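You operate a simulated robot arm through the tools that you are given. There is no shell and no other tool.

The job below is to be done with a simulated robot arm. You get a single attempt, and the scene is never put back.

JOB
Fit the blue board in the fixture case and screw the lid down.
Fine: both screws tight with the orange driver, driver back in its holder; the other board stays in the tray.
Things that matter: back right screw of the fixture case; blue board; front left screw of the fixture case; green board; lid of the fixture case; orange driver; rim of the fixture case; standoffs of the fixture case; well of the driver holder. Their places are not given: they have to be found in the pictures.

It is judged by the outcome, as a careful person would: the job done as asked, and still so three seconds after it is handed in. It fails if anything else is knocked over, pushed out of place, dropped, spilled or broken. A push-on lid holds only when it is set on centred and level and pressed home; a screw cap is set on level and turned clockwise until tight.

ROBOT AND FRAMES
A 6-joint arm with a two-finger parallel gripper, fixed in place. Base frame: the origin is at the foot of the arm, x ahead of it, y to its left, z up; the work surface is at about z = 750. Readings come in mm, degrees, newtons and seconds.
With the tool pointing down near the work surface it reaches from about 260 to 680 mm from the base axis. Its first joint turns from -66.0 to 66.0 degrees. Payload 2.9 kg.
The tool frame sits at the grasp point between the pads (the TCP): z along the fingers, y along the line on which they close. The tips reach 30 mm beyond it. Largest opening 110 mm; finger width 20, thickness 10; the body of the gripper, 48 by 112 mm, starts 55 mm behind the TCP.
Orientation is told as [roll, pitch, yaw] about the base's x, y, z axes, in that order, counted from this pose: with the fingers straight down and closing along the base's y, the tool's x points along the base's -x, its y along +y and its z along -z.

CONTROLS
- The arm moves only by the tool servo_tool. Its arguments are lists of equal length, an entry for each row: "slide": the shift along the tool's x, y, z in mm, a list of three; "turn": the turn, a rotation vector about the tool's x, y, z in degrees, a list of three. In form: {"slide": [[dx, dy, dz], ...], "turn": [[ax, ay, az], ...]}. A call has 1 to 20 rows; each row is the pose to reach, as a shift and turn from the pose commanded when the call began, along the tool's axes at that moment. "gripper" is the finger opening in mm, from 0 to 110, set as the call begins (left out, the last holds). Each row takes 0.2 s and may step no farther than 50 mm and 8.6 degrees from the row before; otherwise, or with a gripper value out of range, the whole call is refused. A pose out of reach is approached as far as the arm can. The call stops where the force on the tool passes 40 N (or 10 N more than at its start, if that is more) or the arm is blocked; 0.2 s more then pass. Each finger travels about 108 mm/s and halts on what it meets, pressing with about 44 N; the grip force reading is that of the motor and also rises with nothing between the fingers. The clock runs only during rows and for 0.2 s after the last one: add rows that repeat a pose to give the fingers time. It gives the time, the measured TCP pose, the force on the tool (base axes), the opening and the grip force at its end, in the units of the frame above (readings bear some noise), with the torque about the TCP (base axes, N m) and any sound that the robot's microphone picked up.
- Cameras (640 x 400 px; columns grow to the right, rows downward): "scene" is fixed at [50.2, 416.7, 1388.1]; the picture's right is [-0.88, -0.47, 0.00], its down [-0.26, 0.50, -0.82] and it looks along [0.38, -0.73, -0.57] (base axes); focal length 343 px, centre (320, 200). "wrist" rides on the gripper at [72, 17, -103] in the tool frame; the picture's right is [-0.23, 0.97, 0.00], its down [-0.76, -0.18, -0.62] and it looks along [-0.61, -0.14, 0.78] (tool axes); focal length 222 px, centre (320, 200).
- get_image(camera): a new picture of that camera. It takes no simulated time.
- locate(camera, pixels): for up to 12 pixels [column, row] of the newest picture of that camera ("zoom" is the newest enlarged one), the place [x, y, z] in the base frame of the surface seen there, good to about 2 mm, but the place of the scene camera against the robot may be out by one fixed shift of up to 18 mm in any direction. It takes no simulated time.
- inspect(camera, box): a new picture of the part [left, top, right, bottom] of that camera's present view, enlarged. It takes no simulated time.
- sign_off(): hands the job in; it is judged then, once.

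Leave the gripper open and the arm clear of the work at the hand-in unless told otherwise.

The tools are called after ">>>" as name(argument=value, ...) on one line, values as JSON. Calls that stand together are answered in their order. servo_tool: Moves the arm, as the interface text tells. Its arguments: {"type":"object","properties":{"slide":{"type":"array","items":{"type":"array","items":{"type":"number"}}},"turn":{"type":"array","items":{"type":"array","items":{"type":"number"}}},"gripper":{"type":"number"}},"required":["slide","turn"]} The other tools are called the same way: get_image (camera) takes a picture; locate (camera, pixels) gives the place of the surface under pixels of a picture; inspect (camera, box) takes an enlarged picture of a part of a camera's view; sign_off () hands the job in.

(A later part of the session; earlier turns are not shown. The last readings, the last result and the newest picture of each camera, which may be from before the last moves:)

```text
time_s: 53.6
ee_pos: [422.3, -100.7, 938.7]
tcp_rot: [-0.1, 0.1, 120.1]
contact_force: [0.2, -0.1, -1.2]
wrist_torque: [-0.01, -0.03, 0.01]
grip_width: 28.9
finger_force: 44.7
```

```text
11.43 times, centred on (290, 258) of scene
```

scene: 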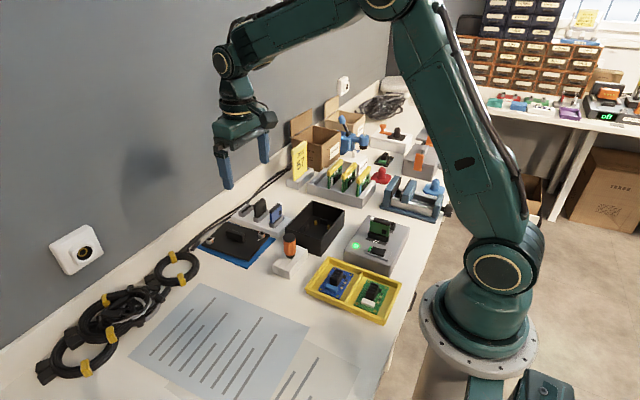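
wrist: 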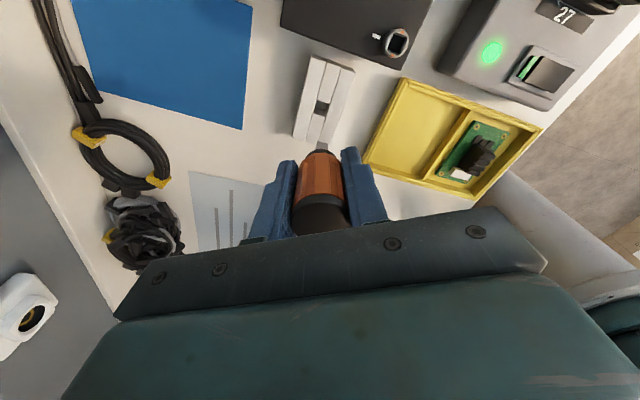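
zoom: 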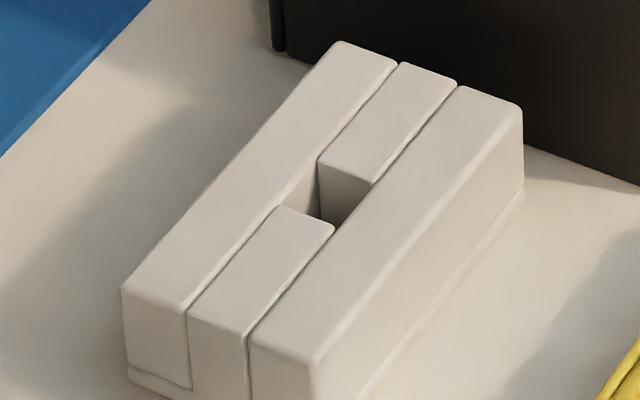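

The bit is a 10 mm square, lined up with the base axes at this yaw (faces show the expected 1.8:1 widths). I measure its lower end and the well.

>>> locate(camera="zoom", pixels=[[320, 160], [372, 184], [335, 228], [280, 207], [300, 190], [328, 205], [125, 290], [520, 105], [340, 42], [315, 360], [380, 90], [250, 260]])

>>> inspect(camera="scene", box=[275, 205, 305, 235])

>>> locate(camera="zoom", pixels=[[303, 310], [264, 290], [327, 280], [303, 260], [290, 230], [290, 190], [280, 140], [170, 150], [405, 148], [303, 308], [275, 280], [318, 280]])

```text
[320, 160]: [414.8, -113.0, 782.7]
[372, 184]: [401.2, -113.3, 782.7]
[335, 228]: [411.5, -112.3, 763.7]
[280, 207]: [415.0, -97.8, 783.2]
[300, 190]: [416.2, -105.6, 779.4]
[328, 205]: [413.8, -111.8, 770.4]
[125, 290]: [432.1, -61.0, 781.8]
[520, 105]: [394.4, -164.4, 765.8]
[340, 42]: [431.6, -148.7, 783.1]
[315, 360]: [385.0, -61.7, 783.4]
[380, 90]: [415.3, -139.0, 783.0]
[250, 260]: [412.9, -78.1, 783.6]
```

```text
13.33 times, centred on (290, 220) of scene
```

zoom: 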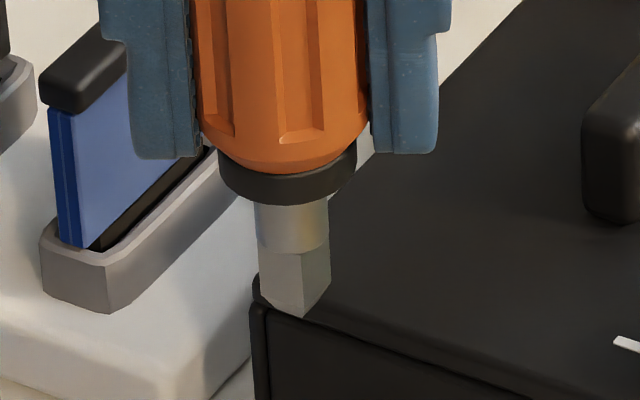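

```text
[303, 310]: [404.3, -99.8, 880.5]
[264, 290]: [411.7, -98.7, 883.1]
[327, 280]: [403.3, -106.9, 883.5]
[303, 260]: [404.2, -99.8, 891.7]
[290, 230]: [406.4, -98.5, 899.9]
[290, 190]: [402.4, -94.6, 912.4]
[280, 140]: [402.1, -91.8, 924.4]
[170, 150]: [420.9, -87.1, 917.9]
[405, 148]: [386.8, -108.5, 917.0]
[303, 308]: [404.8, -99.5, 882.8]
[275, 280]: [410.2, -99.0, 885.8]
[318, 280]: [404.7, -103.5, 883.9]
```

The bit tip is about 62 mm below the TCP. I now measure both screws in the same scene frame, so I can go by differences between bit and socket.

>>> inspect(camera="scene", box=[310, 220, 335, 245])

```text
16.00 times, centred on (322, 232) of scene
```

zoom: 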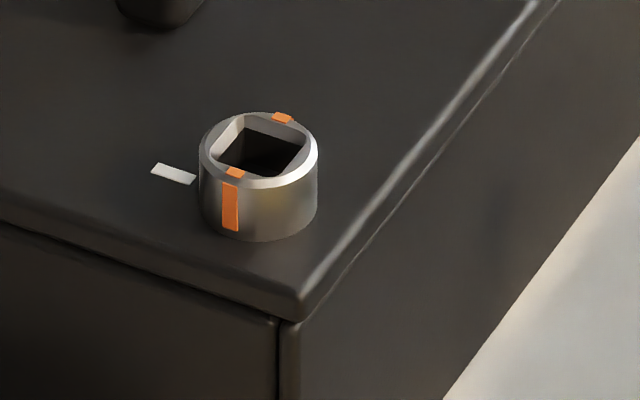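

>>> locate(camera="zoom", pixels=[[203, 151], [314, 151], [258, 115], [258, 186], [219, 124], [298, 178], [298, 124], [219, 178], [235, 172], [283, 118], [213, 158], [307, 146]])

>>> locate(camera="zoom", pixels=[[203, 151], [314, 151], [258, 115], [258, 186], [219, 124], [298, 178], [298, 124], [219, 178], [235, 172], [283, 118], [258, 160], [174, 174]])

```text
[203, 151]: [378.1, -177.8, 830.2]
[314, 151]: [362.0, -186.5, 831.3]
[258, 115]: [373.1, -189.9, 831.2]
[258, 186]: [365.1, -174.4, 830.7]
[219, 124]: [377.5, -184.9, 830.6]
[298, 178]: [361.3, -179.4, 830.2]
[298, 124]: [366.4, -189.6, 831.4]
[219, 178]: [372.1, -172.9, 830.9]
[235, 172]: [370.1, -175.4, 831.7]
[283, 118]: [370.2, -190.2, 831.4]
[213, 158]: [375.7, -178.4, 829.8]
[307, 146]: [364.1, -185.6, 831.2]
```

```text
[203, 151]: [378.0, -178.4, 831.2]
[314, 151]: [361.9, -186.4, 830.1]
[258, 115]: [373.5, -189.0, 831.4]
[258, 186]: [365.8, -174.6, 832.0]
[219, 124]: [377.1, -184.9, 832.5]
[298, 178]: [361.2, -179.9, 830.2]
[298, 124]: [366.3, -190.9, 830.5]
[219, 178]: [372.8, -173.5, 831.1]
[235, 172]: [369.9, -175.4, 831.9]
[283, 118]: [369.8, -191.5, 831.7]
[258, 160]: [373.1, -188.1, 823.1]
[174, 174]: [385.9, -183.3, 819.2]
```

Screw 1's centre in scene coordinates is (369.5,-182.1), the bit's (409.2,-104.3): I need to move by (-39.7,-77.8). I go there keeping the bit about 15 mm above the screw head.

>>> servo_tool(slide=[[12, 18, 0], [24, 37, 0], [36, 55, 0], [47.5, 73.3, 0], [47.5, 73.3, 15], [47.5, 73.3, 33], [47.5, 73.3, 33], [47.5, 73.3, 33]], turn=[[0, 0, 0], [0, 0, 0], [0, 0, 0], [0, 0, 0], [0, 0, 0], [0, 0, 0], [0, 0, 0], [0, 0, 0]])

>>> inspect(camera="scene", box=[300, 200, 345, 245])

>>> get_image(camera="wrist")

```text
time_s: 55.4
ee_pos: [381.1, -177.9, 904.8]
tcp_rot: [-0.1, 0.1, 120.1]
contact_force: [-0.4, -0.1, -1.0]
wrist_torque: [-0.02, 0.01, -0.01]
grip_width: 28.7
finger_force: 44.0
```

```text
8.89 times, centred on (322, 222) of scene
```

zoom: 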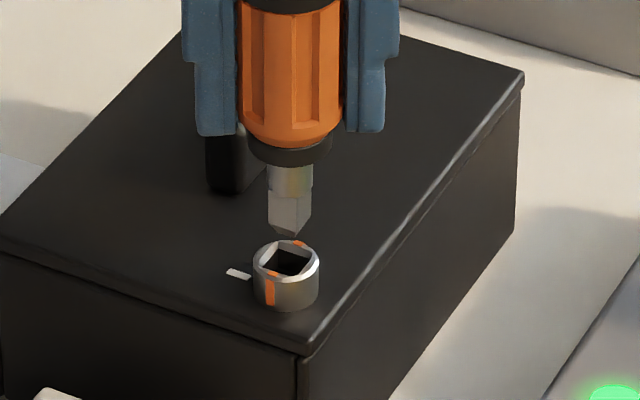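

```text
taken
```

wrist: 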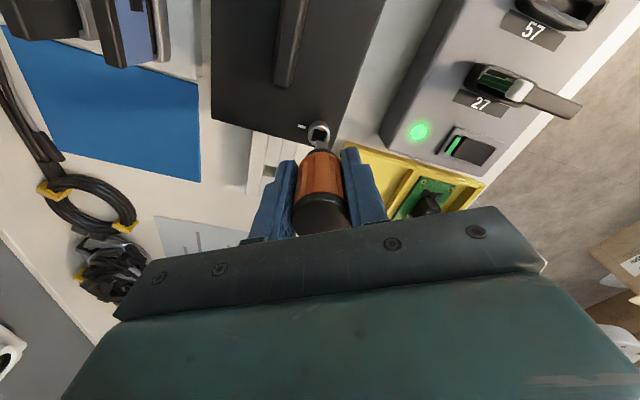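

The bit hovers above the socket. I zoom in to measure bit against ring.

>>> inspect(camera="scene", box=[308, 215, 333, 238])

```text
16.00 times, centred on (320, 226) of scene
```

zoom: 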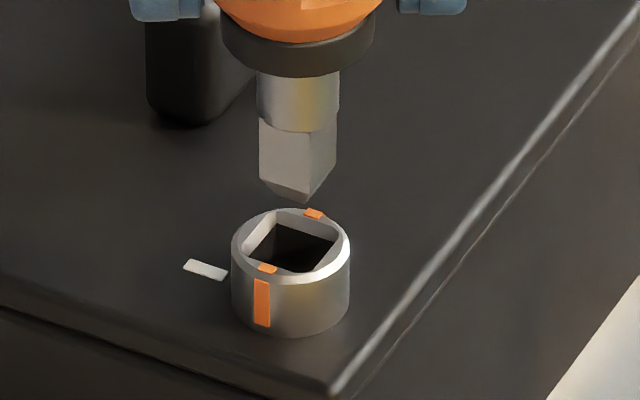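

I locate bit and ring points in this same picture.

>>> locate(camera="zoom", pixels=[[265, 150], [285, 150], [300, 150], [265, 178], [285, 180], [302, 185], [306, 150], [306, 190], [320, 150], [332, 150], [320, 170], [332, 165]])

>>> locate(camera="zoom", pixels=[[236, 247], [346, 247], [291, 211], [291, 279], [253, 220], [331, 272], [331, 220], [253, 272], [267, 268], [315, 213], [306, 195], [305, 120]])

```text
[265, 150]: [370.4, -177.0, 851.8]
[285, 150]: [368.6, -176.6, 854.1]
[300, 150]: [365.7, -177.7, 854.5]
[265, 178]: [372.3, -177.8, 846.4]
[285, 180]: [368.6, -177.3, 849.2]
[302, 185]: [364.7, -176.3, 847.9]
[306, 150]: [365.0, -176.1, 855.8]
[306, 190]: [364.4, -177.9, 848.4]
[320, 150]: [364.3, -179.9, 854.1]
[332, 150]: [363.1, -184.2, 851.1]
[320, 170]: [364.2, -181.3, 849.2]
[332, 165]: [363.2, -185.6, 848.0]
```

```text
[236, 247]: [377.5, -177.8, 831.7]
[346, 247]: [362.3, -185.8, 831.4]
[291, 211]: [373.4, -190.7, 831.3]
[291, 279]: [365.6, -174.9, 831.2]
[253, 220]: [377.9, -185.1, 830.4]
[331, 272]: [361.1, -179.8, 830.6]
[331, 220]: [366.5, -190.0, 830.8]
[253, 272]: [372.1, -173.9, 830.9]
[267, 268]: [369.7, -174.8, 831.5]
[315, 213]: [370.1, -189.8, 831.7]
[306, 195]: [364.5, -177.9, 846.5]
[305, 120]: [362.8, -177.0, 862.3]
```

The socket is about (+1.1,-0.1) mm from the bit. I correct and lower 11 mm to bring the tip a few millimetres over the head.

>>> servo_tool(slide=[[0.64, -0.9, 4], [0.64, -0.9, 8], [0.64, -0.9, 11], [0.64, -0.9, 11], [0.64, -0.9, 11]], turn=[[0, 0, 0], [0, 0, 0], [0, 0, 0], [0, 0, 0], [0, 0, 0]])

>>> inspect(camera="scene", box=[308, 215, 333, 238])

```text
time_s: 56.6
ee_pos: [382.2, -179.4, 893.2]
tcp_rot: [0.0, 0.1, 120.0]
contact_force: [0.9, -0.1, -0.1]
wrist_torque: [-0.02, 0.01, -0.01]
grip_width: 29.1
finger_force: 44.1
```

```text
16.00 times, centred on (320, 226) of scene
```

zoom: 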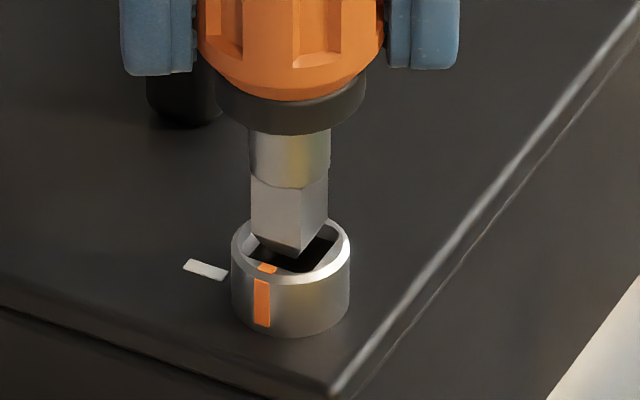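

Bit and socket line up well in the picture (bit centre col 289.5, ring 291). I lower gently into the socket.

>>> servo_tool(slide=[[0, 0, 2], [0, 0, 3.5], [0, 0, 5], [0, 0, 5]], turn=[[0, 0, 0], [0, 0, 0], [0, 0, 0], [0, 0, 0]])

>>> inspect(camera="scene", box=[308, 215, 333, 238])

```text
time_s: 57.6
ee_pos: [382.9, -179.4, 890.4]
tcp_rot: [-0.1, 0.1, 120.0]
contact_force: [0.1, 0.0, -1.3]
wrist_torque: [0.02, 0.01, 0.04]
grip_width: 28.8
finger_force: 43.9
```

```text
16.00 times, centred on (320, 226) of scene
```

zoom: 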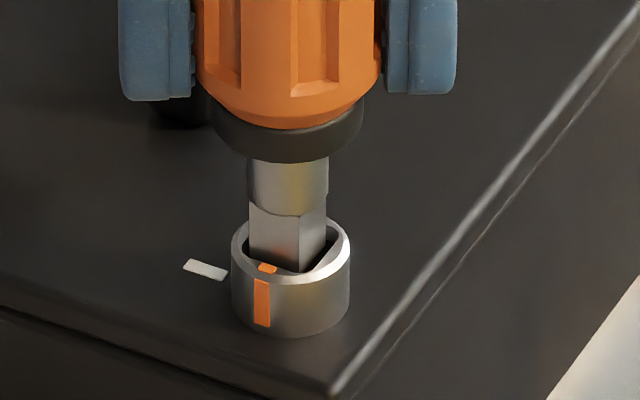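

The bit enters the socket with no force. I continue down in small steps.

>>> servo_tool(slide=[[0, 0, 2], [0, 0, 4], [0, 0, 5.5], [0, 0, 7], [0, 0, 7]], turn=[[0, 0, 0], [0, 0, 0], [0, 0, 0], [0, 0, 0], [0, 0, 0]])

>>> inspect(camera="scene", box=[308, 215, 333, 238])

```text
time_s: 58.8
ee_pos: [384.0, -180.2, 882.7]
tcp_rot: [-0.3, 0.4, 120.0]
contact_force: [-3.9, -3.3, 36.0]
wrist_torque: [0.15, -0.01, -0.03]
grip_width: 28.9
finger_force: 44.2
```

```text
16.00 times, centred on (320, 226) of scene
```

zoom: 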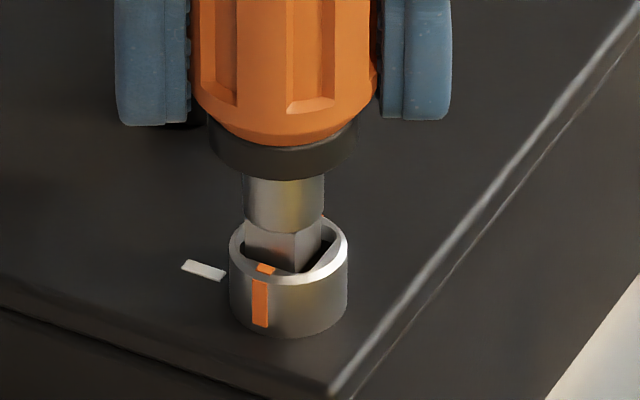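

The bit is about 8 mm deep, at the socket floor (36 N). I ease the push to a light load before turning.

>>> servo_tool(slide=[[0, 0, -1], [0, 0, -2], [0, 0, -2]], turn=[[0, 0, 0], [0, 0, 0], [0, 0, 0]])

```text
time_s: 59.6
ee_pos: [380.5, -178.7, 883.1]
tcp_rot: [0.0, -0.1, 120.2]
contact_force: [0.8, -2.7, 2.5]
wrist_torque: [-0.03, -0.12, -0.01]
grip_width: 28.9
finger_force: 43.8
```

Light contact now. I start turning clockwise (tool +z), 40° with a slight push, reading the torque.

>>> servo_tool(slide=[[0, 0, 0.3], [0, 0, 0.5], [0, 0, 0.5], [0, 0, 0.5], [0, 0, 0.5], [0, 0, 0.5]], turn=[[0, 0, 8], [0, 0, 16], [0, 0, 24], [0, 0, 32], [0, 0, 40], [0, 0, 40]])

>>> inspect(camera="scene", box=[308, 215, 333, 238])

```text
time_s: 61.0
ee_pos: [383.0, -180.1, 884.1]
tcp_rot: [-0.1, -0.1, 79.9]
contact_force: [-1.1, -1.1, -0.1]
wrist_torque: [-0.06, 0.16, 0.03]
grip_width: 28.9
finger_force: 44.0
```

```text
16.00 times, centred on (320, 226) of scene
```

zoom: 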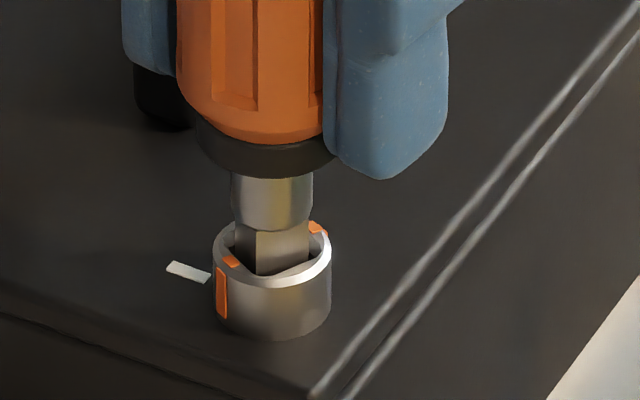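

The screw turns with the driver (orange mark moved toward the white mark), but the lid slid about 3 mm with it, so the driver's axis is off the tool's rotation axis. I stop to measure this before going on.

>>> inspect(camera="scene", box=[280, 195, 350, 260])

>>> locate(camera="zoom", pixels=[[140, 197], [355, 268], [502, 88], [142, 214], [352, 287], [499, 107], [200, 215], [300, 247], [430, 178], [470, 130], [250, 250], [430, 198]])

>>> get_image(camera="wrist")

```text
6.15 times, centred on (315, 228) of scene
```

zoom: 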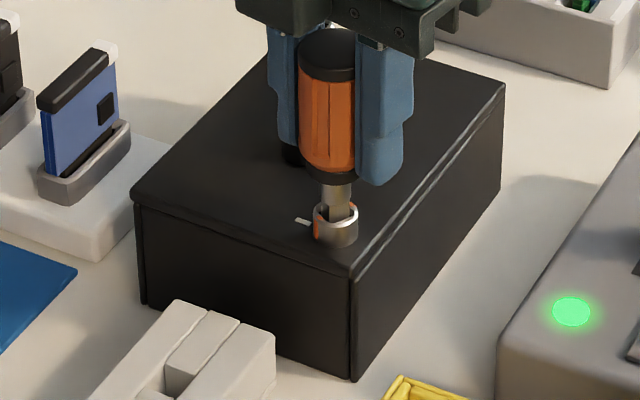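

```text
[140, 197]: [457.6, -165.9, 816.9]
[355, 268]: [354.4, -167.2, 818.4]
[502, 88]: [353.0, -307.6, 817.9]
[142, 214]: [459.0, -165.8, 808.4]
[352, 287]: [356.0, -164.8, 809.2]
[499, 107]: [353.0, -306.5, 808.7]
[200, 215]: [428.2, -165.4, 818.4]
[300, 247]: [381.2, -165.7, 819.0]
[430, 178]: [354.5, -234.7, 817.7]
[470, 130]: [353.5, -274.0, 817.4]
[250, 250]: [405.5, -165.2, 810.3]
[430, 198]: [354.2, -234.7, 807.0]
```

```text
taken
```

wrist: 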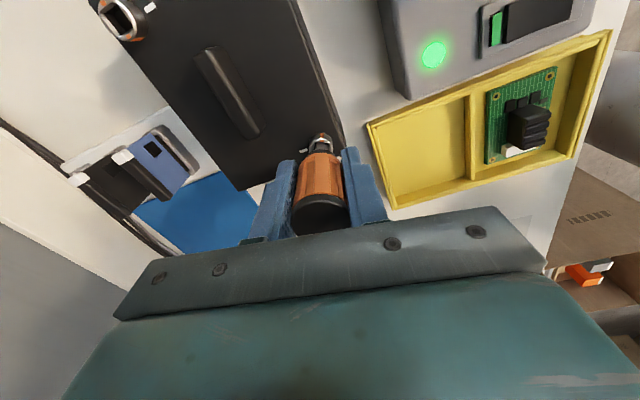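

The lid moved about (+2.2,+1.6); by corner overhangs it had been about 1.5 mm off to -x before, so it is now about +0.8 in x and y from centre. I model the bit as offset (-3.6,+1.9) in the tool frame and turn the next 20° with compensation, also easing the lid back by about 0.8 mm.

>>> servo_tool(slide=[[0.45, 0.66, 0.3], [0.9, 1.33, 0.5], [1.37, 1.99, 0.5], [1.37, 1.99, 0.5]], turn=[[0, 0, 7], [0, 0, 14], [0, 0, 20], [0, 0, 20]])

>>> inspect(camera="scene", box=[308, 215, 333, 238])

```text
time_s: 62.0
ee_pos: [380.7, -181.1, 882.6]
tcp_rot: [-0.2, 0.0, 60.0]
contact_force: [1.5, -0.2, 2.5]
wrist_torque: [-0.06, -0.13, 0.0]
grip_width: 29.0
finger_force: 43.7
```

```text
16.00 times, centred on (320, 226) of scene
```

zoom: 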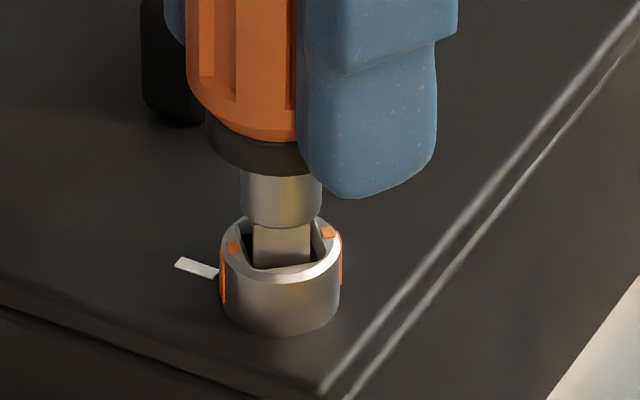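

The white mark is now at (197,268), just where I wanted the lid. I continue with compensation, 30° more, to 90° in all.

>>> servo_tool(slide=[[0.15, 0.5, 0.1], [0.28, 1.0, 0.2], [0.4, 1.5, 0.3], [0.47, 2.05, 0.4], [0.47, 2.05, 0.4]], turn=[[0, 0, 7.5], [0, 0, 15], [0, 0, 22.5], [0, 0, 30], [0, 0, 30]])

>>> inspect(camera="scene", box=[308, 215, 333, 238])

```text
time_s: 63.2
ee_pos: [378.7, -180.4, 883.1]
tcp_rot: [-0.1, 0.0, 30.0]
contact_force: [0.7, 1.8, 2.8]
wrist_torque: [-0.03, -0.09, 0.02]
grip_width: 28.8
finger_force: 43.7
```

```text
16.00 times, centred on (320, 226) of scene
```

zoom: 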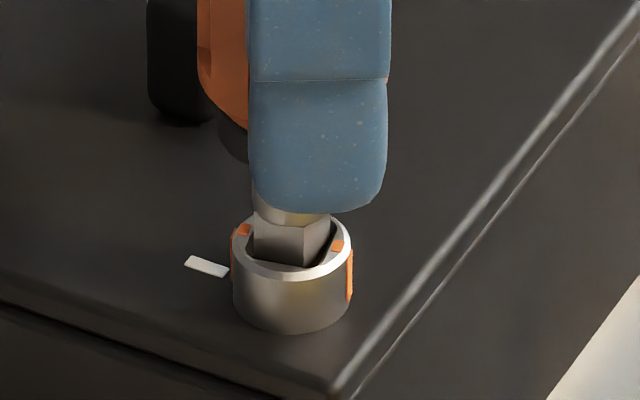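

The screw has turned 90° with no torque, and the lid drifted about 1.5 mm the other way, so the offset is nearer (-3.7,+0.3). I continue 30° with that, easing the lid back.

>>> servo_tool(slide=[[-0.36, 0.55, 0.1], [-0.72, 1.1, 0.2], [-1.08, 1.64, 0.3], [-1.43, 2.18, 0.3], [-1.43, 2.18, 0.3]], turn=[[0, 0, 7.5], [0, 0, 15], [0, 0, 22.5], [0, 0, 30], [0, 0, 30]])

>>> inspect(camera="scene", box=[308, 215, 333, 238])

>>> inspect(camera="scene", box=[280, 195, 350, 260])

```text
time_s: 64.4
ee_pos: [378.2, -177.8, 883.1]
tcp_rot: [-0.2, -0.1, -0.1]
contact_force: [2.3, -8.2, -4.9]
wrist_torque: [0.06, -0.14, 0.22]
grip_width: 28.7
finger_force: 44.0
```

```text
16.00 times, centred on (320, 226) of scene
```

zoom: 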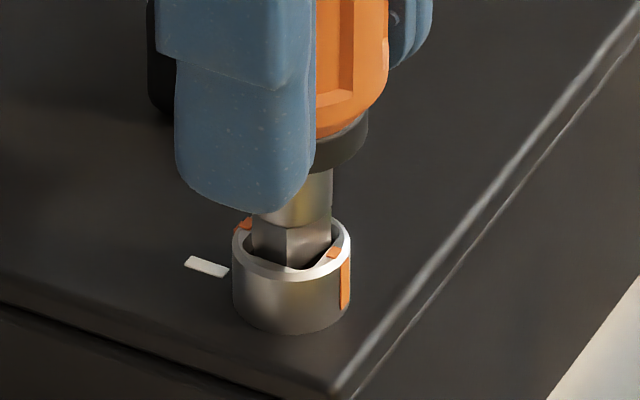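

```text
6.15 times, centred on (315, 228) of scene
```

zoom: 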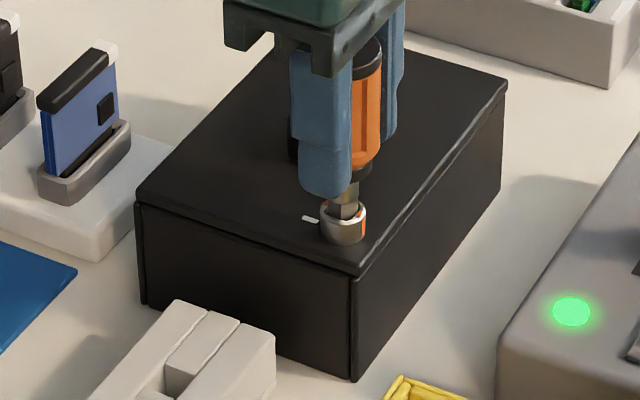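

The torque reads 0.22 N·m and there is 8 N of side force along y; the lid no longer moves with the bit. The lid's corner overhang says it sits about 2 mm toward -x. Before tightening I ease the side force and see how the bit and lid respond.

>>> servo_tool(slide=[[0, -0.5, 0], [0, -1.0, 0], [0, -1.0, 0]], turn=[[0, 0, 0], [0, 0, 0], [0, 0, 0]])

>>> servo_tool(slide=[[0, 0, 0]], turn=[[0, 0, 0]])

```text
time_s: 65.2
ee_pos: [379.4, -178.1, 882.8]
tcp_rot: [0.0, -0.1, 0.0]
contact_force: [0.3, -4.7, 0.3]
wrist_torque: [-0.4, 0.03, 0.26]
grip_width: 28.5
finger_force: 43.8
```

```text
time_s: 65.6
ee_pos: [379.0, -178.7, 882.0]
tcp_rot: [0.0, -0.1, 0.0]
contact_force: [1.1, -4.5, -1.1]
wrist_torque: [-0.36, -0.03, 0.19]
grip_width: 28.5
finger_force: 43.7
```

The screw resists now at about a quarter turn. Since the lid sits off to -x, I first back the screw off 30° and then slide the lid toward centre with the bit, before tightening for good.

>>> servo_tool(slide=[[0.04, -0.4, 0], [0.08, -0.8, 0], [0.12, -1.2, 0], [0.15, -1.6, 0], [0.15, -1.6, 0]], turn=[[0, 0, -7.5], [0, 0, -15], [0, 0, -22.5], [0, 0, -30], [0, 0, -30]])

>>> inspect(camera="scene", box=[308, 215, 333, 238])

```text
time_s: 66.8
ee_pos: [380.5, -179.7, 883.0]
tcp_rot: [-0.1, 0.0, 30.2]
contact_force: [-0.2, 1.5, 3.4]
wrist_torque: [0.08, 0.03, 0.01]
grip_width: 28.8
finger_force: 43.9
```

```text
16.00 times, centred on (320, 226) of scene
```

zoom: 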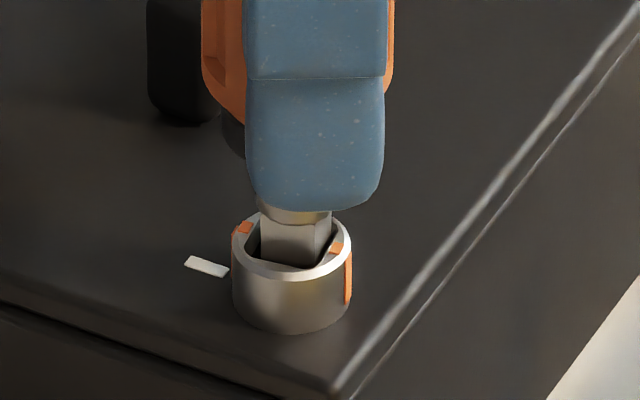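

Torque is zero again. I slide the lid by about (+2.1,+1.1) with the bit.

>>> servo_tool(slide=[[-0.8, 0, 0], [-1.6, -0.05, 0], [-2.4, -0.1, 0], [-2.4, -0.1, 0]], turn=[[0, 0, 0], [0, 0, 0], [0, 0, 0], [0, 0, 0]])

>>> inspect(camera="scene", box=[308, 215, 333, 238])

>>> inspect(camera="scene", box=[280, 195, 350, 260])

```text
time_s: 67.8
ee_pos: [380.3, -180.5, 883.1]
tcp_rot: [-0.1, 0.0, 29.9]
contact_force: [-7.7, -4.5, 9.1]
wrist_torque: [-0.28, 0.41, 0.02]
grip_width: 28.7
finger_force: 43.7
```

```text
16.00 times, centred on (320, 226) of scene
```

zoom: 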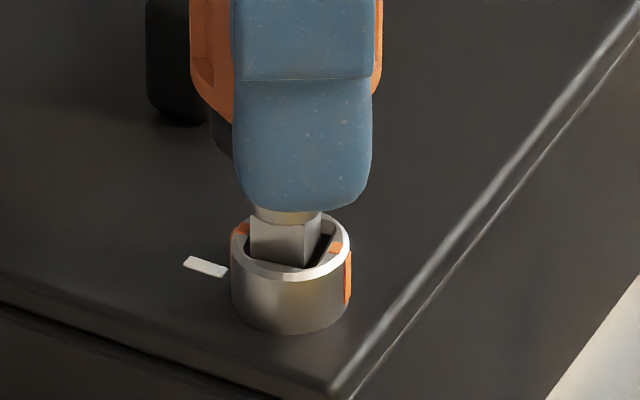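

```text
6.15 times, centred on (315, 228) of scene
```

zoom: 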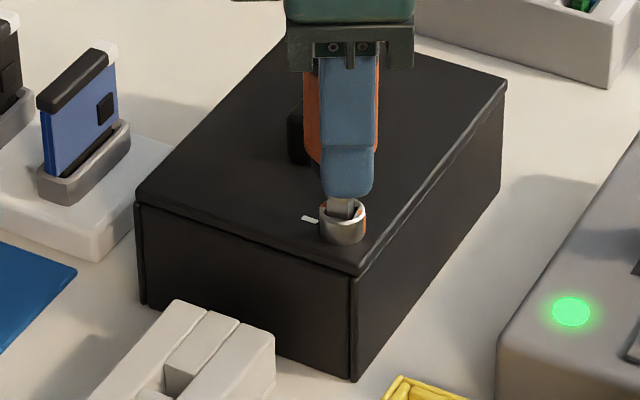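

The lid is held now (9 N without moving), so the screw has caught the case. I measure the lid's true offset carefully at the visible corners before deciding.

>>> inspect(camera="scene", box=[275, 215, 300, 240])

>>> inspect(camera="scene", box=[308, 228, 333, 253])

>>> inspect(camera="scene", box=[330, 195, 355, 220])

```text
16.00 times, centred on (288, 228) of scene
```

zoom: 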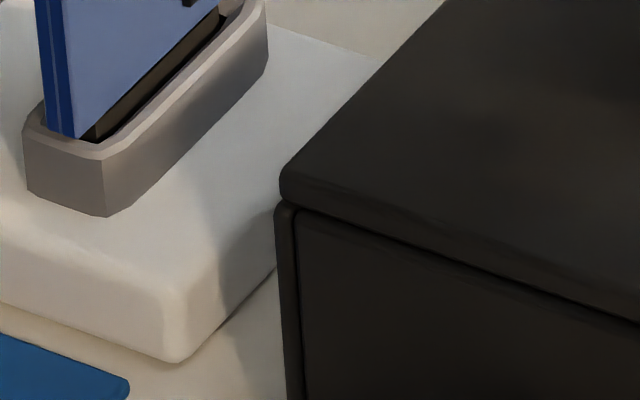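

```text
16.00 times, centred on (320, 240) of scene
```

zoom: 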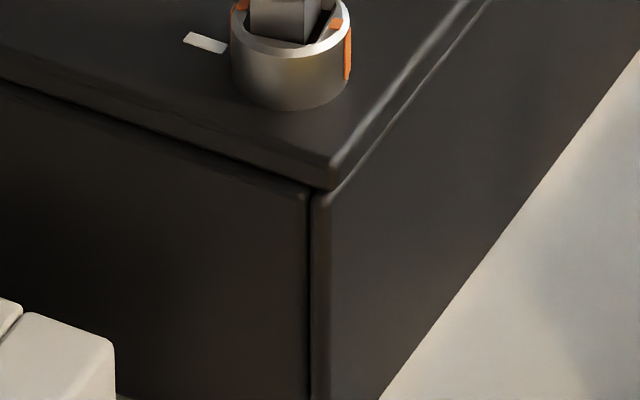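

```text
16.00 times, centred on (342, 208) of scene
```

zoom: 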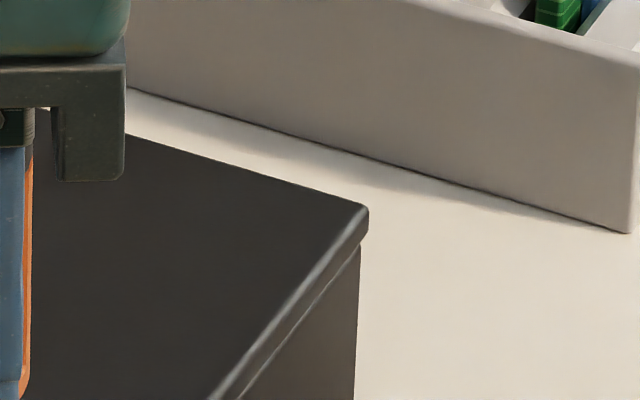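

Looking closely, the lid is only about 1 mm off centre (lid edges 4–8 px from the case edges at 16×), so I leave it. I undo the side push and resume turning clockwise.

>>> servo_tool(slide=[[1.2, 0.05, 0], [2.4, 0.1, 0], [2.4, 0.1, 0]], turn=[[0, 0, 0], [0, 0, 0], [0, 0, 0]])

>>> servo_tool(slide=[[0, 0.1, 0.1], [0, 0.2, 0.2], [0, 0.3, 0.3], [0, 0.3, 0.3], [0, 0.3, 0.3]], turn=[[0, 0, 8], [0, 0, 16], [0, 0, 24], [0, 0, 30], [0, 0, 30]])

>>> inspect(camera="scene", box=[308, 215, 333, 238])

```text
time_s: 68.6
ee_pos: [379.2, -180.0, 882.8]
tcp_rot: [0.0, -0.2, 30.1]
contact_force: [2.1, 0.8, -0.4]
wrist_torque: [0.05, -0.09, -0.03]
grip_width: 28.6
finger_force: 43.8
```

```text
time_s: 69.8
ee_pos: [378.6, -178.0, 881.8]
tcp_rot: [0.0, -0.2, 0.1]
contact_force: [2.1, 11.7, 12.2]
wrist_torque: [0.65, -0.14, 0.15]
grip_width: 28.5
finger_force: 43.6
```

```text
16.00 times, centred on (320, 226) of scene
```

zoom: 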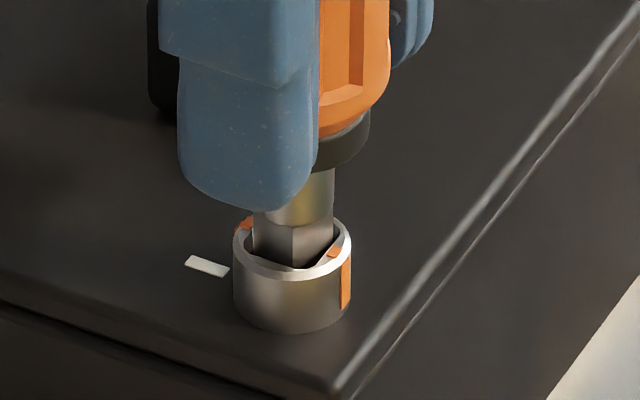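

Side force +11.7 N in y agrees with the offset model, so I include its compensation: I shift +1.4 in y and turn the next 30°.

>>> servo_tool(slide=[[0, 1.4, 0], [-0.08, 1.9, 0], [-0.16, 2.4, 0], [-0.25, 2.85, 0], [-0.35, 3.3, 0], [-0.35, 3.3, 0]], turn=[[0, 0, 0], [0, 0, 7.5], [0, 0, 15], [0, 0, 22.5], [0, 0, 30], [0, 0, 30]])

>>> inspect(camera="scene", box=[308, 215, 333, 238])

```text
time_s: 71.2
ee_pos: [377.7, -176.1, 881.5]
tcp_rot: [0.0, -0.1, -30.1]
contact_force: [0.7, 2.1, -3.2]
wrist_torque: [0.22, -0.24, 0.49]
grip_width: 28.7
finger_force: 43.7
```

```text
16.00 times, centred on (320, 226) of scene
```

zoom: 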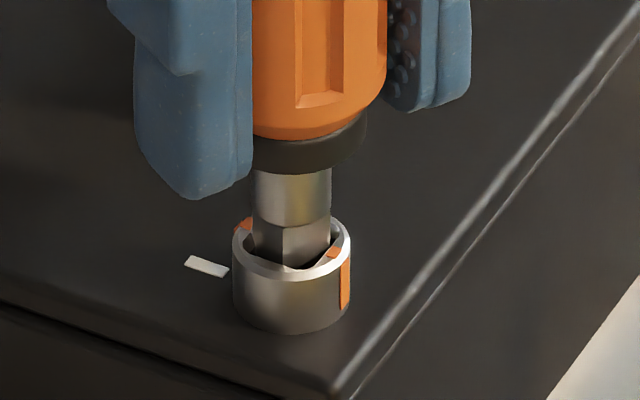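

Torque has risen to 0.49 N·m with the screw no longer turning (the grip slips around the handle instead), and the orange mark now points along the white mark: the front-left screw is at its stop. I give one more firm nudge to confirm.

>>> servo_tool(slide=[[-0.05, 0.4, 0.3], [-0.1, 0.8, 0.5], [-0.1, 0.8, 0.5]], turn=[[0, 0, 7], [0, 0, 14], [0, 0, 14]])

>>> inspect(camera="scene", box=[308, 215, 333, 238])

```text
time_s: 72.0
ee_pos: [379.2, -174.9, 881.6]
tcp_rot: [0.0, -0.1, -44.1]
contact_force: [-2.6, -4.1, 5.2]
wrist_torque: [-0.16, 0.26, 0.51]
grip_width: 28.1
finger_force: 44.3
```

```text
16.00 times, centred on (320, 226) of scene
```

zoom: 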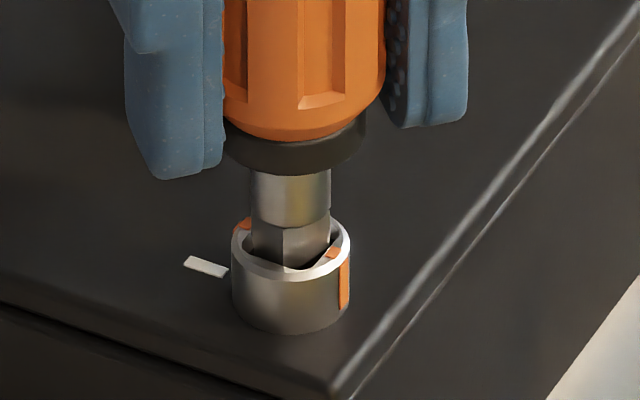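

Same torque, no motion: it is at its stop. I relieve the torque by turning back 12° and lift the driver straight out.

>>> servo_tool(slide=[[0.05, -0.3, -0.3], [0.1, -0.6, -0.6], [0.1, -0.6, -0.6]], turn=[[0, 0, -6], [0, 0, -12], [0, 0, -12]])

>>> servo_tool(slide=[[0, 0, -3], [0, 0, -7], [0, 0, -12], [0, 0, -20], [0, 0, -30], [0, 0, -30]], turn=[[0, 0, 0], [0, 0, 0], [0, 0, 0], [0, 0, 0], [0, 0, 0], [0, 0, 0]])

>>> inspect(camera="scene", box=[300, 200, 345, 245])

>>> inspect(camera="scene", box=[308, 222, 333, 245])

```text
time_s: 72.8
ee_pos: [381.1, -178.5, 881.0]
tcp_rot: [0.1, -0.2, -31.9]
contact_force: [0.6, -8.5, -0.1]
wrist_torque: [-0.41, -0.04, 0.04]
grip_width: 28.5
finger_force: 44.7
```

```text
time_s: 74.2
ee_pos: [378.3, -176.5, 912.4]
tcp_rot: [0.1, -0.2, -31.9]
contact_force: [-0.7, -0.3, -0.4]
wrist_torque: [-0.01, 0.0, 0.01]
grip_width: 28.4
finger_force: 43.8
```

```text
8.89 times, centred on (322, 222) of scene
```

zoom: 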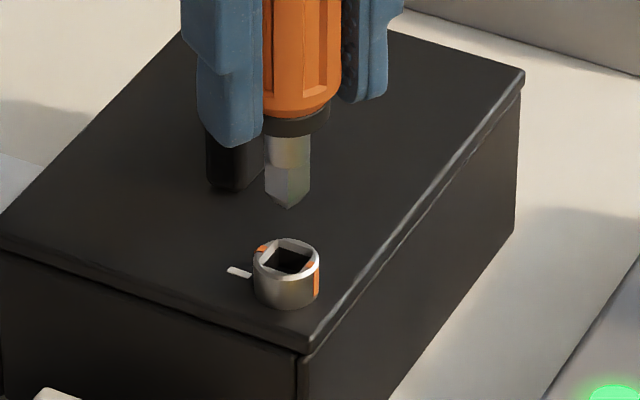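

```text
16.00 times, centred on (320, 234) of scene
```

zoom: 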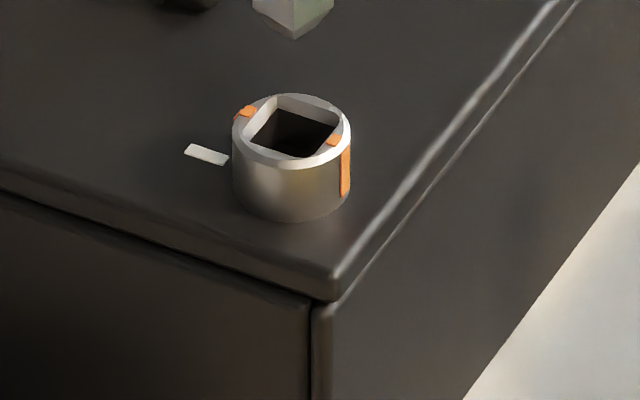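

The driver is out. I measure where the orange marks and the white mark point from the screw's centre.

>>> locate(camera="zoom", pixels=[[245, 111], [334, 141], [206, 154], [236, 131], [347, 131], [291, 97], [291, 163], [245, 111], [334, 141], [206, 154], [190, 149], [222, 159]])

>>> get_image(camera="wrist")

```text
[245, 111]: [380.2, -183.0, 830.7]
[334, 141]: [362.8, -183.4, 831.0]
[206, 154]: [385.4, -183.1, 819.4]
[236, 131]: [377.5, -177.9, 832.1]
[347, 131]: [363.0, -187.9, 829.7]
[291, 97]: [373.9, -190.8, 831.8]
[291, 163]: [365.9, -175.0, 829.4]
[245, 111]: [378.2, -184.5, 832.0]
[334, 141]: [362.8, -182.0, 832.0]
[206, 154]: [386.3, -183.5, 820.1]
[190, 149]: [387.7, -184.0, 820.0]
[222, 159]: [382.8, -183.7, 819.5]
```

```text
taken
```

wrist: 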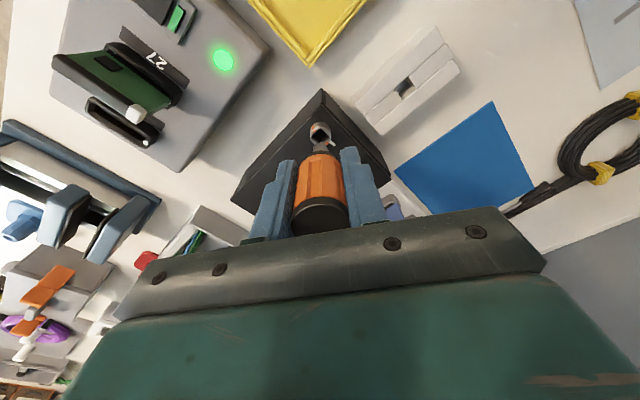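

Orange (-3.7°) and white (-2°) directions agree: the front-left screw is tight at its mark. Now the bit: I measure its position at this yaw so I can find its offset from the tool axis.

>>> inspect(camera="scene", box=[308, 208, 333, 231])

>>> servo_tool(slide=[[0, 0, 0]], turn=[[0, 0, 0]])

>>> servo_tool(slide=[[0, 0, 0]], turn=[[0, 0, 0]])

>>> servo_tool(slide=[[0, 0, 0]], turn=[[0, 0, 0]])

```text
16.00 times, centred on (320, 220) of scene
```

zoom: 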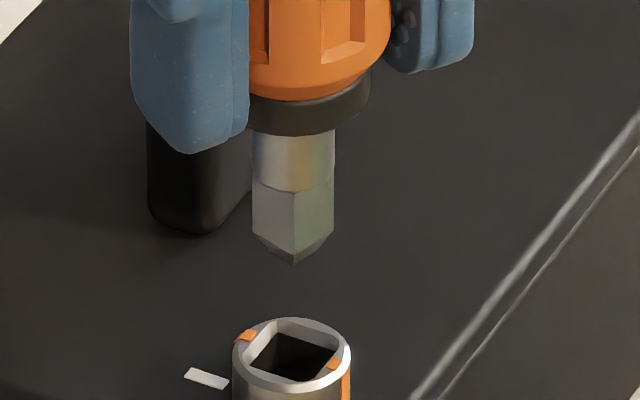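

```text
time_s: 74.6
ee_pos: [377.2, -175.7, 912.5]
tcp_rot: [0.0, -0.1, -31.9]
contact_force: [-0.4, -0.6, -1.3]
wrist_torque: [-0.01, 0.01, 0.0]
grip_width: 28.6
finger_force: 44.2
```

```text
time_s: 75.0
ee_pos: [378.1, -176.3, 912.5]
tcp_rot: [0.0, 0.0, -31.9]
contact_force: [0.1, 0.2, -0.2]
wrist_torque: [0.0, 0.0, 0.0]
grip_width: 28.6
finger_force: 43.9
```

```text
time_s: 75.4
ee_pos: [378.2, -176.3, 911.7]
tcp_rot: [0.0, -0.1, -31.8]
contact_force: [0.0, -0.3, -0.3]
wrist_torque: [0.04, 0.01, 0.0]
grip_width: 28.4
finger_force: 44.3
```

I locate points on the bit's faces.

>>> locate(camera="zoom", pixels=[[256, 210], [270, 215], [285, 225], [294, 230], [256, 230], [270, 235], [300, 225], [310, 220], [320, 212], [330, 205], [310, 235], [330, 222]])

>>> locate(camera="zoom", pixels=[[256, 210], [270, 215], [285, 225], [294, 230], [256, 230], [270, 235], [300, 225], [310, 220], [320, 212], [330, 205], [310, 235], [330, 222]])

```text
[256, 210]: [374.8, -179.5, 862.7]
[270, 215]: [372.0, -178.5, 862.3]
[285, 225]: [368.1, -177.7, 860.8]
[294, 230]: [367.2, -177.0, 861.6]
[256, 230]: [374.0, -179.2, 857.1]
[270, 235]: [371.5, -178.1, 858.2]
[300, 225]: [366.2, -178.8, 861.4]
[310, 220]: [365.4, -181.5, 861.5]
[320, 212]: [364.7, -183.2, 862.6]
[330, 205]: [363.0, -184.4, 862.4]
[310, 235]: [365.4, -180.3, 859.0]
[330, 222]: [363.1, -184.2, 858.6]
```

```text
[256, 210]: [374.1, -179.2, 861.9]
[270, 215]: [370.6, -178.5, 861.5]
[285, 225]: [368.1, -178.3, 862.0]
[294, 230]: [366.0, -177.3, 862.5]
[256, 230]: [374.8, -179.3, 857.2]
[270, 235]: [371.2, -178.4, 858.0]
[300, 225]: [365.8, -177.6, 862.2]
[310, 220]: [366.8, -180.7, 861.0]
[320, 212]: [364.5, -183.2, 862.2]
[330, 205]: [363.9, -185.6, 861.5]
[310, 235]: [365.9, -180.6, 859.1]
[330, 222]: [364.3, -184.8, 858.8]
```

Bit centre in scene coordinates is (369.9,-183.0). Now I measure the back-right screw in the scene view.

>>> inspect(camera="scene", box=[302, 190, 327, 213])

```text
16.00 times, centred on (314, 202) of scene
```

zoom: 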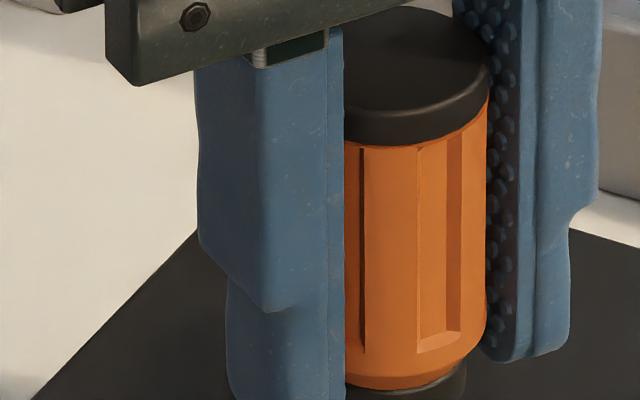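

From the two yaws, the bit's offset in the tool frame works out to about (-3.3,+0.15) mm, and the bit is lined up with the axes at tool yaw ≈72°. I lift, move over toward the back-right screw and turn to yaw 71.6, compensating for the offset.

>>> servo_tool(slide=[[0, 0, -20], [-10, -5, -20], [-20, -10, -20], [-30, -14, -20], [-40, -19, -20], [-50, -24, -20], [-60, -28, -20], [-70, -33, -20], [-80, -38, -20], [-90, -42, -20], [-100, -47, -20], [-110, -52, -20], [-120, -56.5, -20], [-130.4, -61.4, -20], [-130.4, -61.4, -20], [-130.4, -61.4, -20]], turn=[[0, 0, 0], [0, 0, -8], [0, 0, -16], [0, 0, -24], [0, 0, -32], [0, 0, -40], [0, 0, -48], [0, 0, -56], [0, 0, -64], [0, 0, -72], [0, 0, -80], [0, 0, -88], [0, 0, -96], [0, 0, -103.5], [0, 0, -103.5], [0, 0, -103.5]])

>>> inspect(camera="scene", box=[290, 165, 340, 215])

>>> get_image(camera="wrist")

```text
time_s: 78.8
ee_pos: [456.0, -297.8, 932.0]
tcp_rot: [-0.1, 0.0, 71.6]
contact_force: [0.0, 0.2, -1.3]
wrist_torque: [-0.01, -0.01, 0.02]
grip_width: 28.7
finger_force: 44.1
```

```text
8.00 times, centred on (315, 190) of scene
```

zoom: 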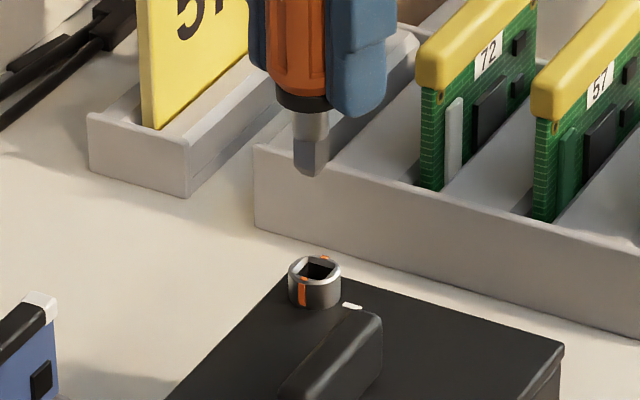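

```text
taken
```

wrist: 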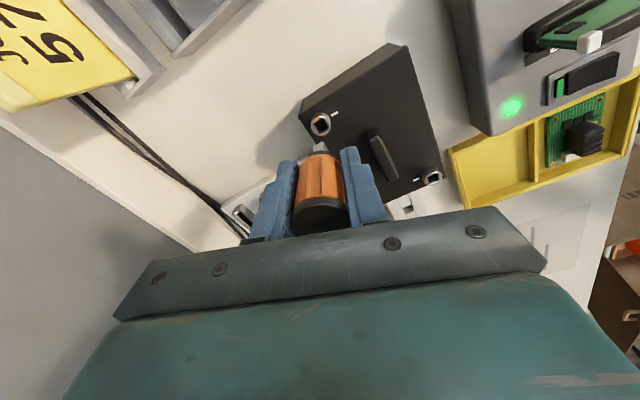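

The bit is above the back-right screw (8× view: bit col 312, ring col 314). I zoom on each to measure.

>>> inspect(camera="scene", box=[302, 188, 327, 211])

>>> locate(camera="zoom", pixels=[[273, 162], [370, 162], [322, 130], [322, 193], [288, 140], [356, 184], [356, 140], [288, 184], [302, 181], [344, 133], [394, 224], [322, 160]])

>>> inspect(camera="scene", box=[302, 173, 327, 196])

```text
16.00 times, centred on (314, 200) of scene
```

zoom: 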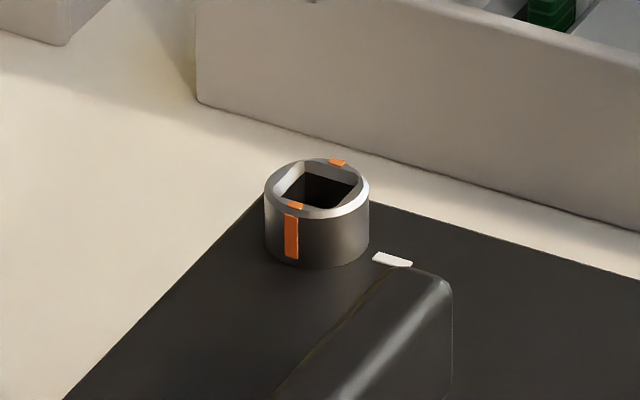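

```text
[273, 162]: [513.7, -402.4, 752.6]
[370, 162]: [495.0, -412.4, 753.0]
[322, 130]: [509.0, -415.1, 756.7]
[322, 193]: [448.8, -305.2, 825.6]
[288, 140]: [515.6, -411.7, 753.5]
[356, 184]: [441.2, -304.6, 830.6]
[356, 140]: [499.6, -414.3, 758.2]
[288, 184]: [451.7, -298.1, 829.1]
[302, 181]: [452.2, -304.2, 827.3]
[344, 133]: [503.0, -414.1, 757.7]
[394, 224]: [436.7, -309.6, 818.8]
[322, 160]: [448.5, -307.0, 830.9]
```

```text
16.00 times, centred on (314, 184) of scene
```

zoom: 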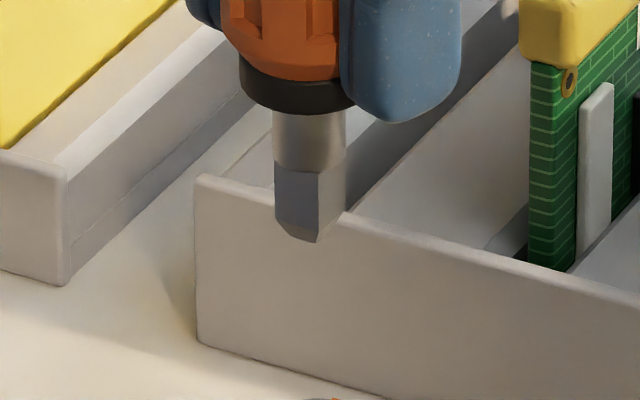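

I locate the bit's faces here, then the ring's rim.

>>> locate(camera="zoom", pixels=[[280, 195], [290, 200], [300, 205], [312, 210], [280, 210], [295, 215], [316, 205], [325, 200], [335, 195], [342, 190], [325, 210], [340, 200]])

>>> inspect(camera="scene", box=[302, 188, 327, 211])

>>> locate(camera="zoom", pixels=[[269, 188], [365, 188], [317, 161], [317, 215], [283, 168], [351, 208], [351, 168], [283, 208], [294, 205], [338, 162], [394, 258], [317, 190]])

```text
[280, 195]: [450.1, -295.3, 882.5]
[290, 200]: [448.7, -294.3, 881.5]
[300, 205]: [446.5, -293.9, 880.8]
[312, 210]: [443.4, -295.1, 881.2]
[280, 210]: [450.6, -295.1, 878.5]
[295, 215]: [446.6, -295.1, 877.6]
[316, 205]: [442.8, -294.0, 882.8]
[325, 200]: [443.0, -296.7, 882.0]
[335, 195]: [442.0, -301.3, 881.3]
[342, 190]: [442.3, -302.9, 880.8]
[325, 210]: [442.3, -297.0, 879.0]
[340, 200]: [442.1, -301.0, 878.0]
```

```text
16.00 times, centred on (314, 200) of scene
```

zoom: 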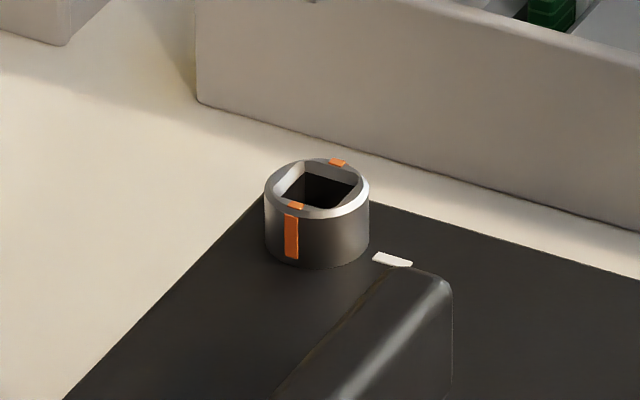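

```text
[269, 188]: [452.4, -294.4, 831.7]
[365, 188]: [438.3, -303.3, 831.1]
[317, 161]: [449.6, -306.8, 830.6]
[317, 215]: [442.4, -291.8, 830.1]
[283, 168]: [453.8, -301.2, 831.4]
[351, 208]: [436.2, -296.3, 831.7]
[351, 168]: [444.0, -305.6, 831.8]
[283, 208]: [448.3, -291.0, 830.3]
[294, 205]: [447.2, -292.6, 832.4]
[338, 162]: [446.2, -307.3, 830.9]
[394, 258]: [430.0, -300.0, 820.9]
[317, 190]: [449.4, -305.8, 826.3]
```

Screw 2's centre is (445.6,-298.8) and the bit (447.3,-299.4), about 6° clockwise. I correct by (-1.4,+0.5), turn back 5°, and lower to a few millimetres above the head.

>>> servo_tool(slide=[[0, 0.8, 10], [0, 1.5, 20], [0, 1.5, 30], [0, 1.5, 38], [0, 1.5, 38], [0, 1.5, 38]], turn=[[0, 0, -2.5], [0, 0, -5], [0, 0, -5], [0, 0, -5], [0, 0, -5], [0, 0, -5]])

>>> inspect(camera="scene", box=[302, 183, 327, 206])

```text
time_s: 80.2
ee_pos: [453.6, -296.1, 893.5]
tcp_rot: [-0.2, 0.0, 76.6]
contact_force: [-0.4, 0.0, -0.2]
wrist_torque: [0.02, 0.02, 0.02]
grip_width: 28.2
finger_force: 44.5
```

```text
16.00 times, centred on (314, 194) of scene
```

zoom: 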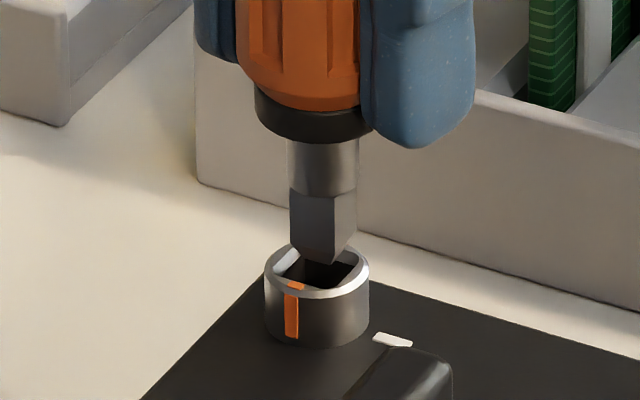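

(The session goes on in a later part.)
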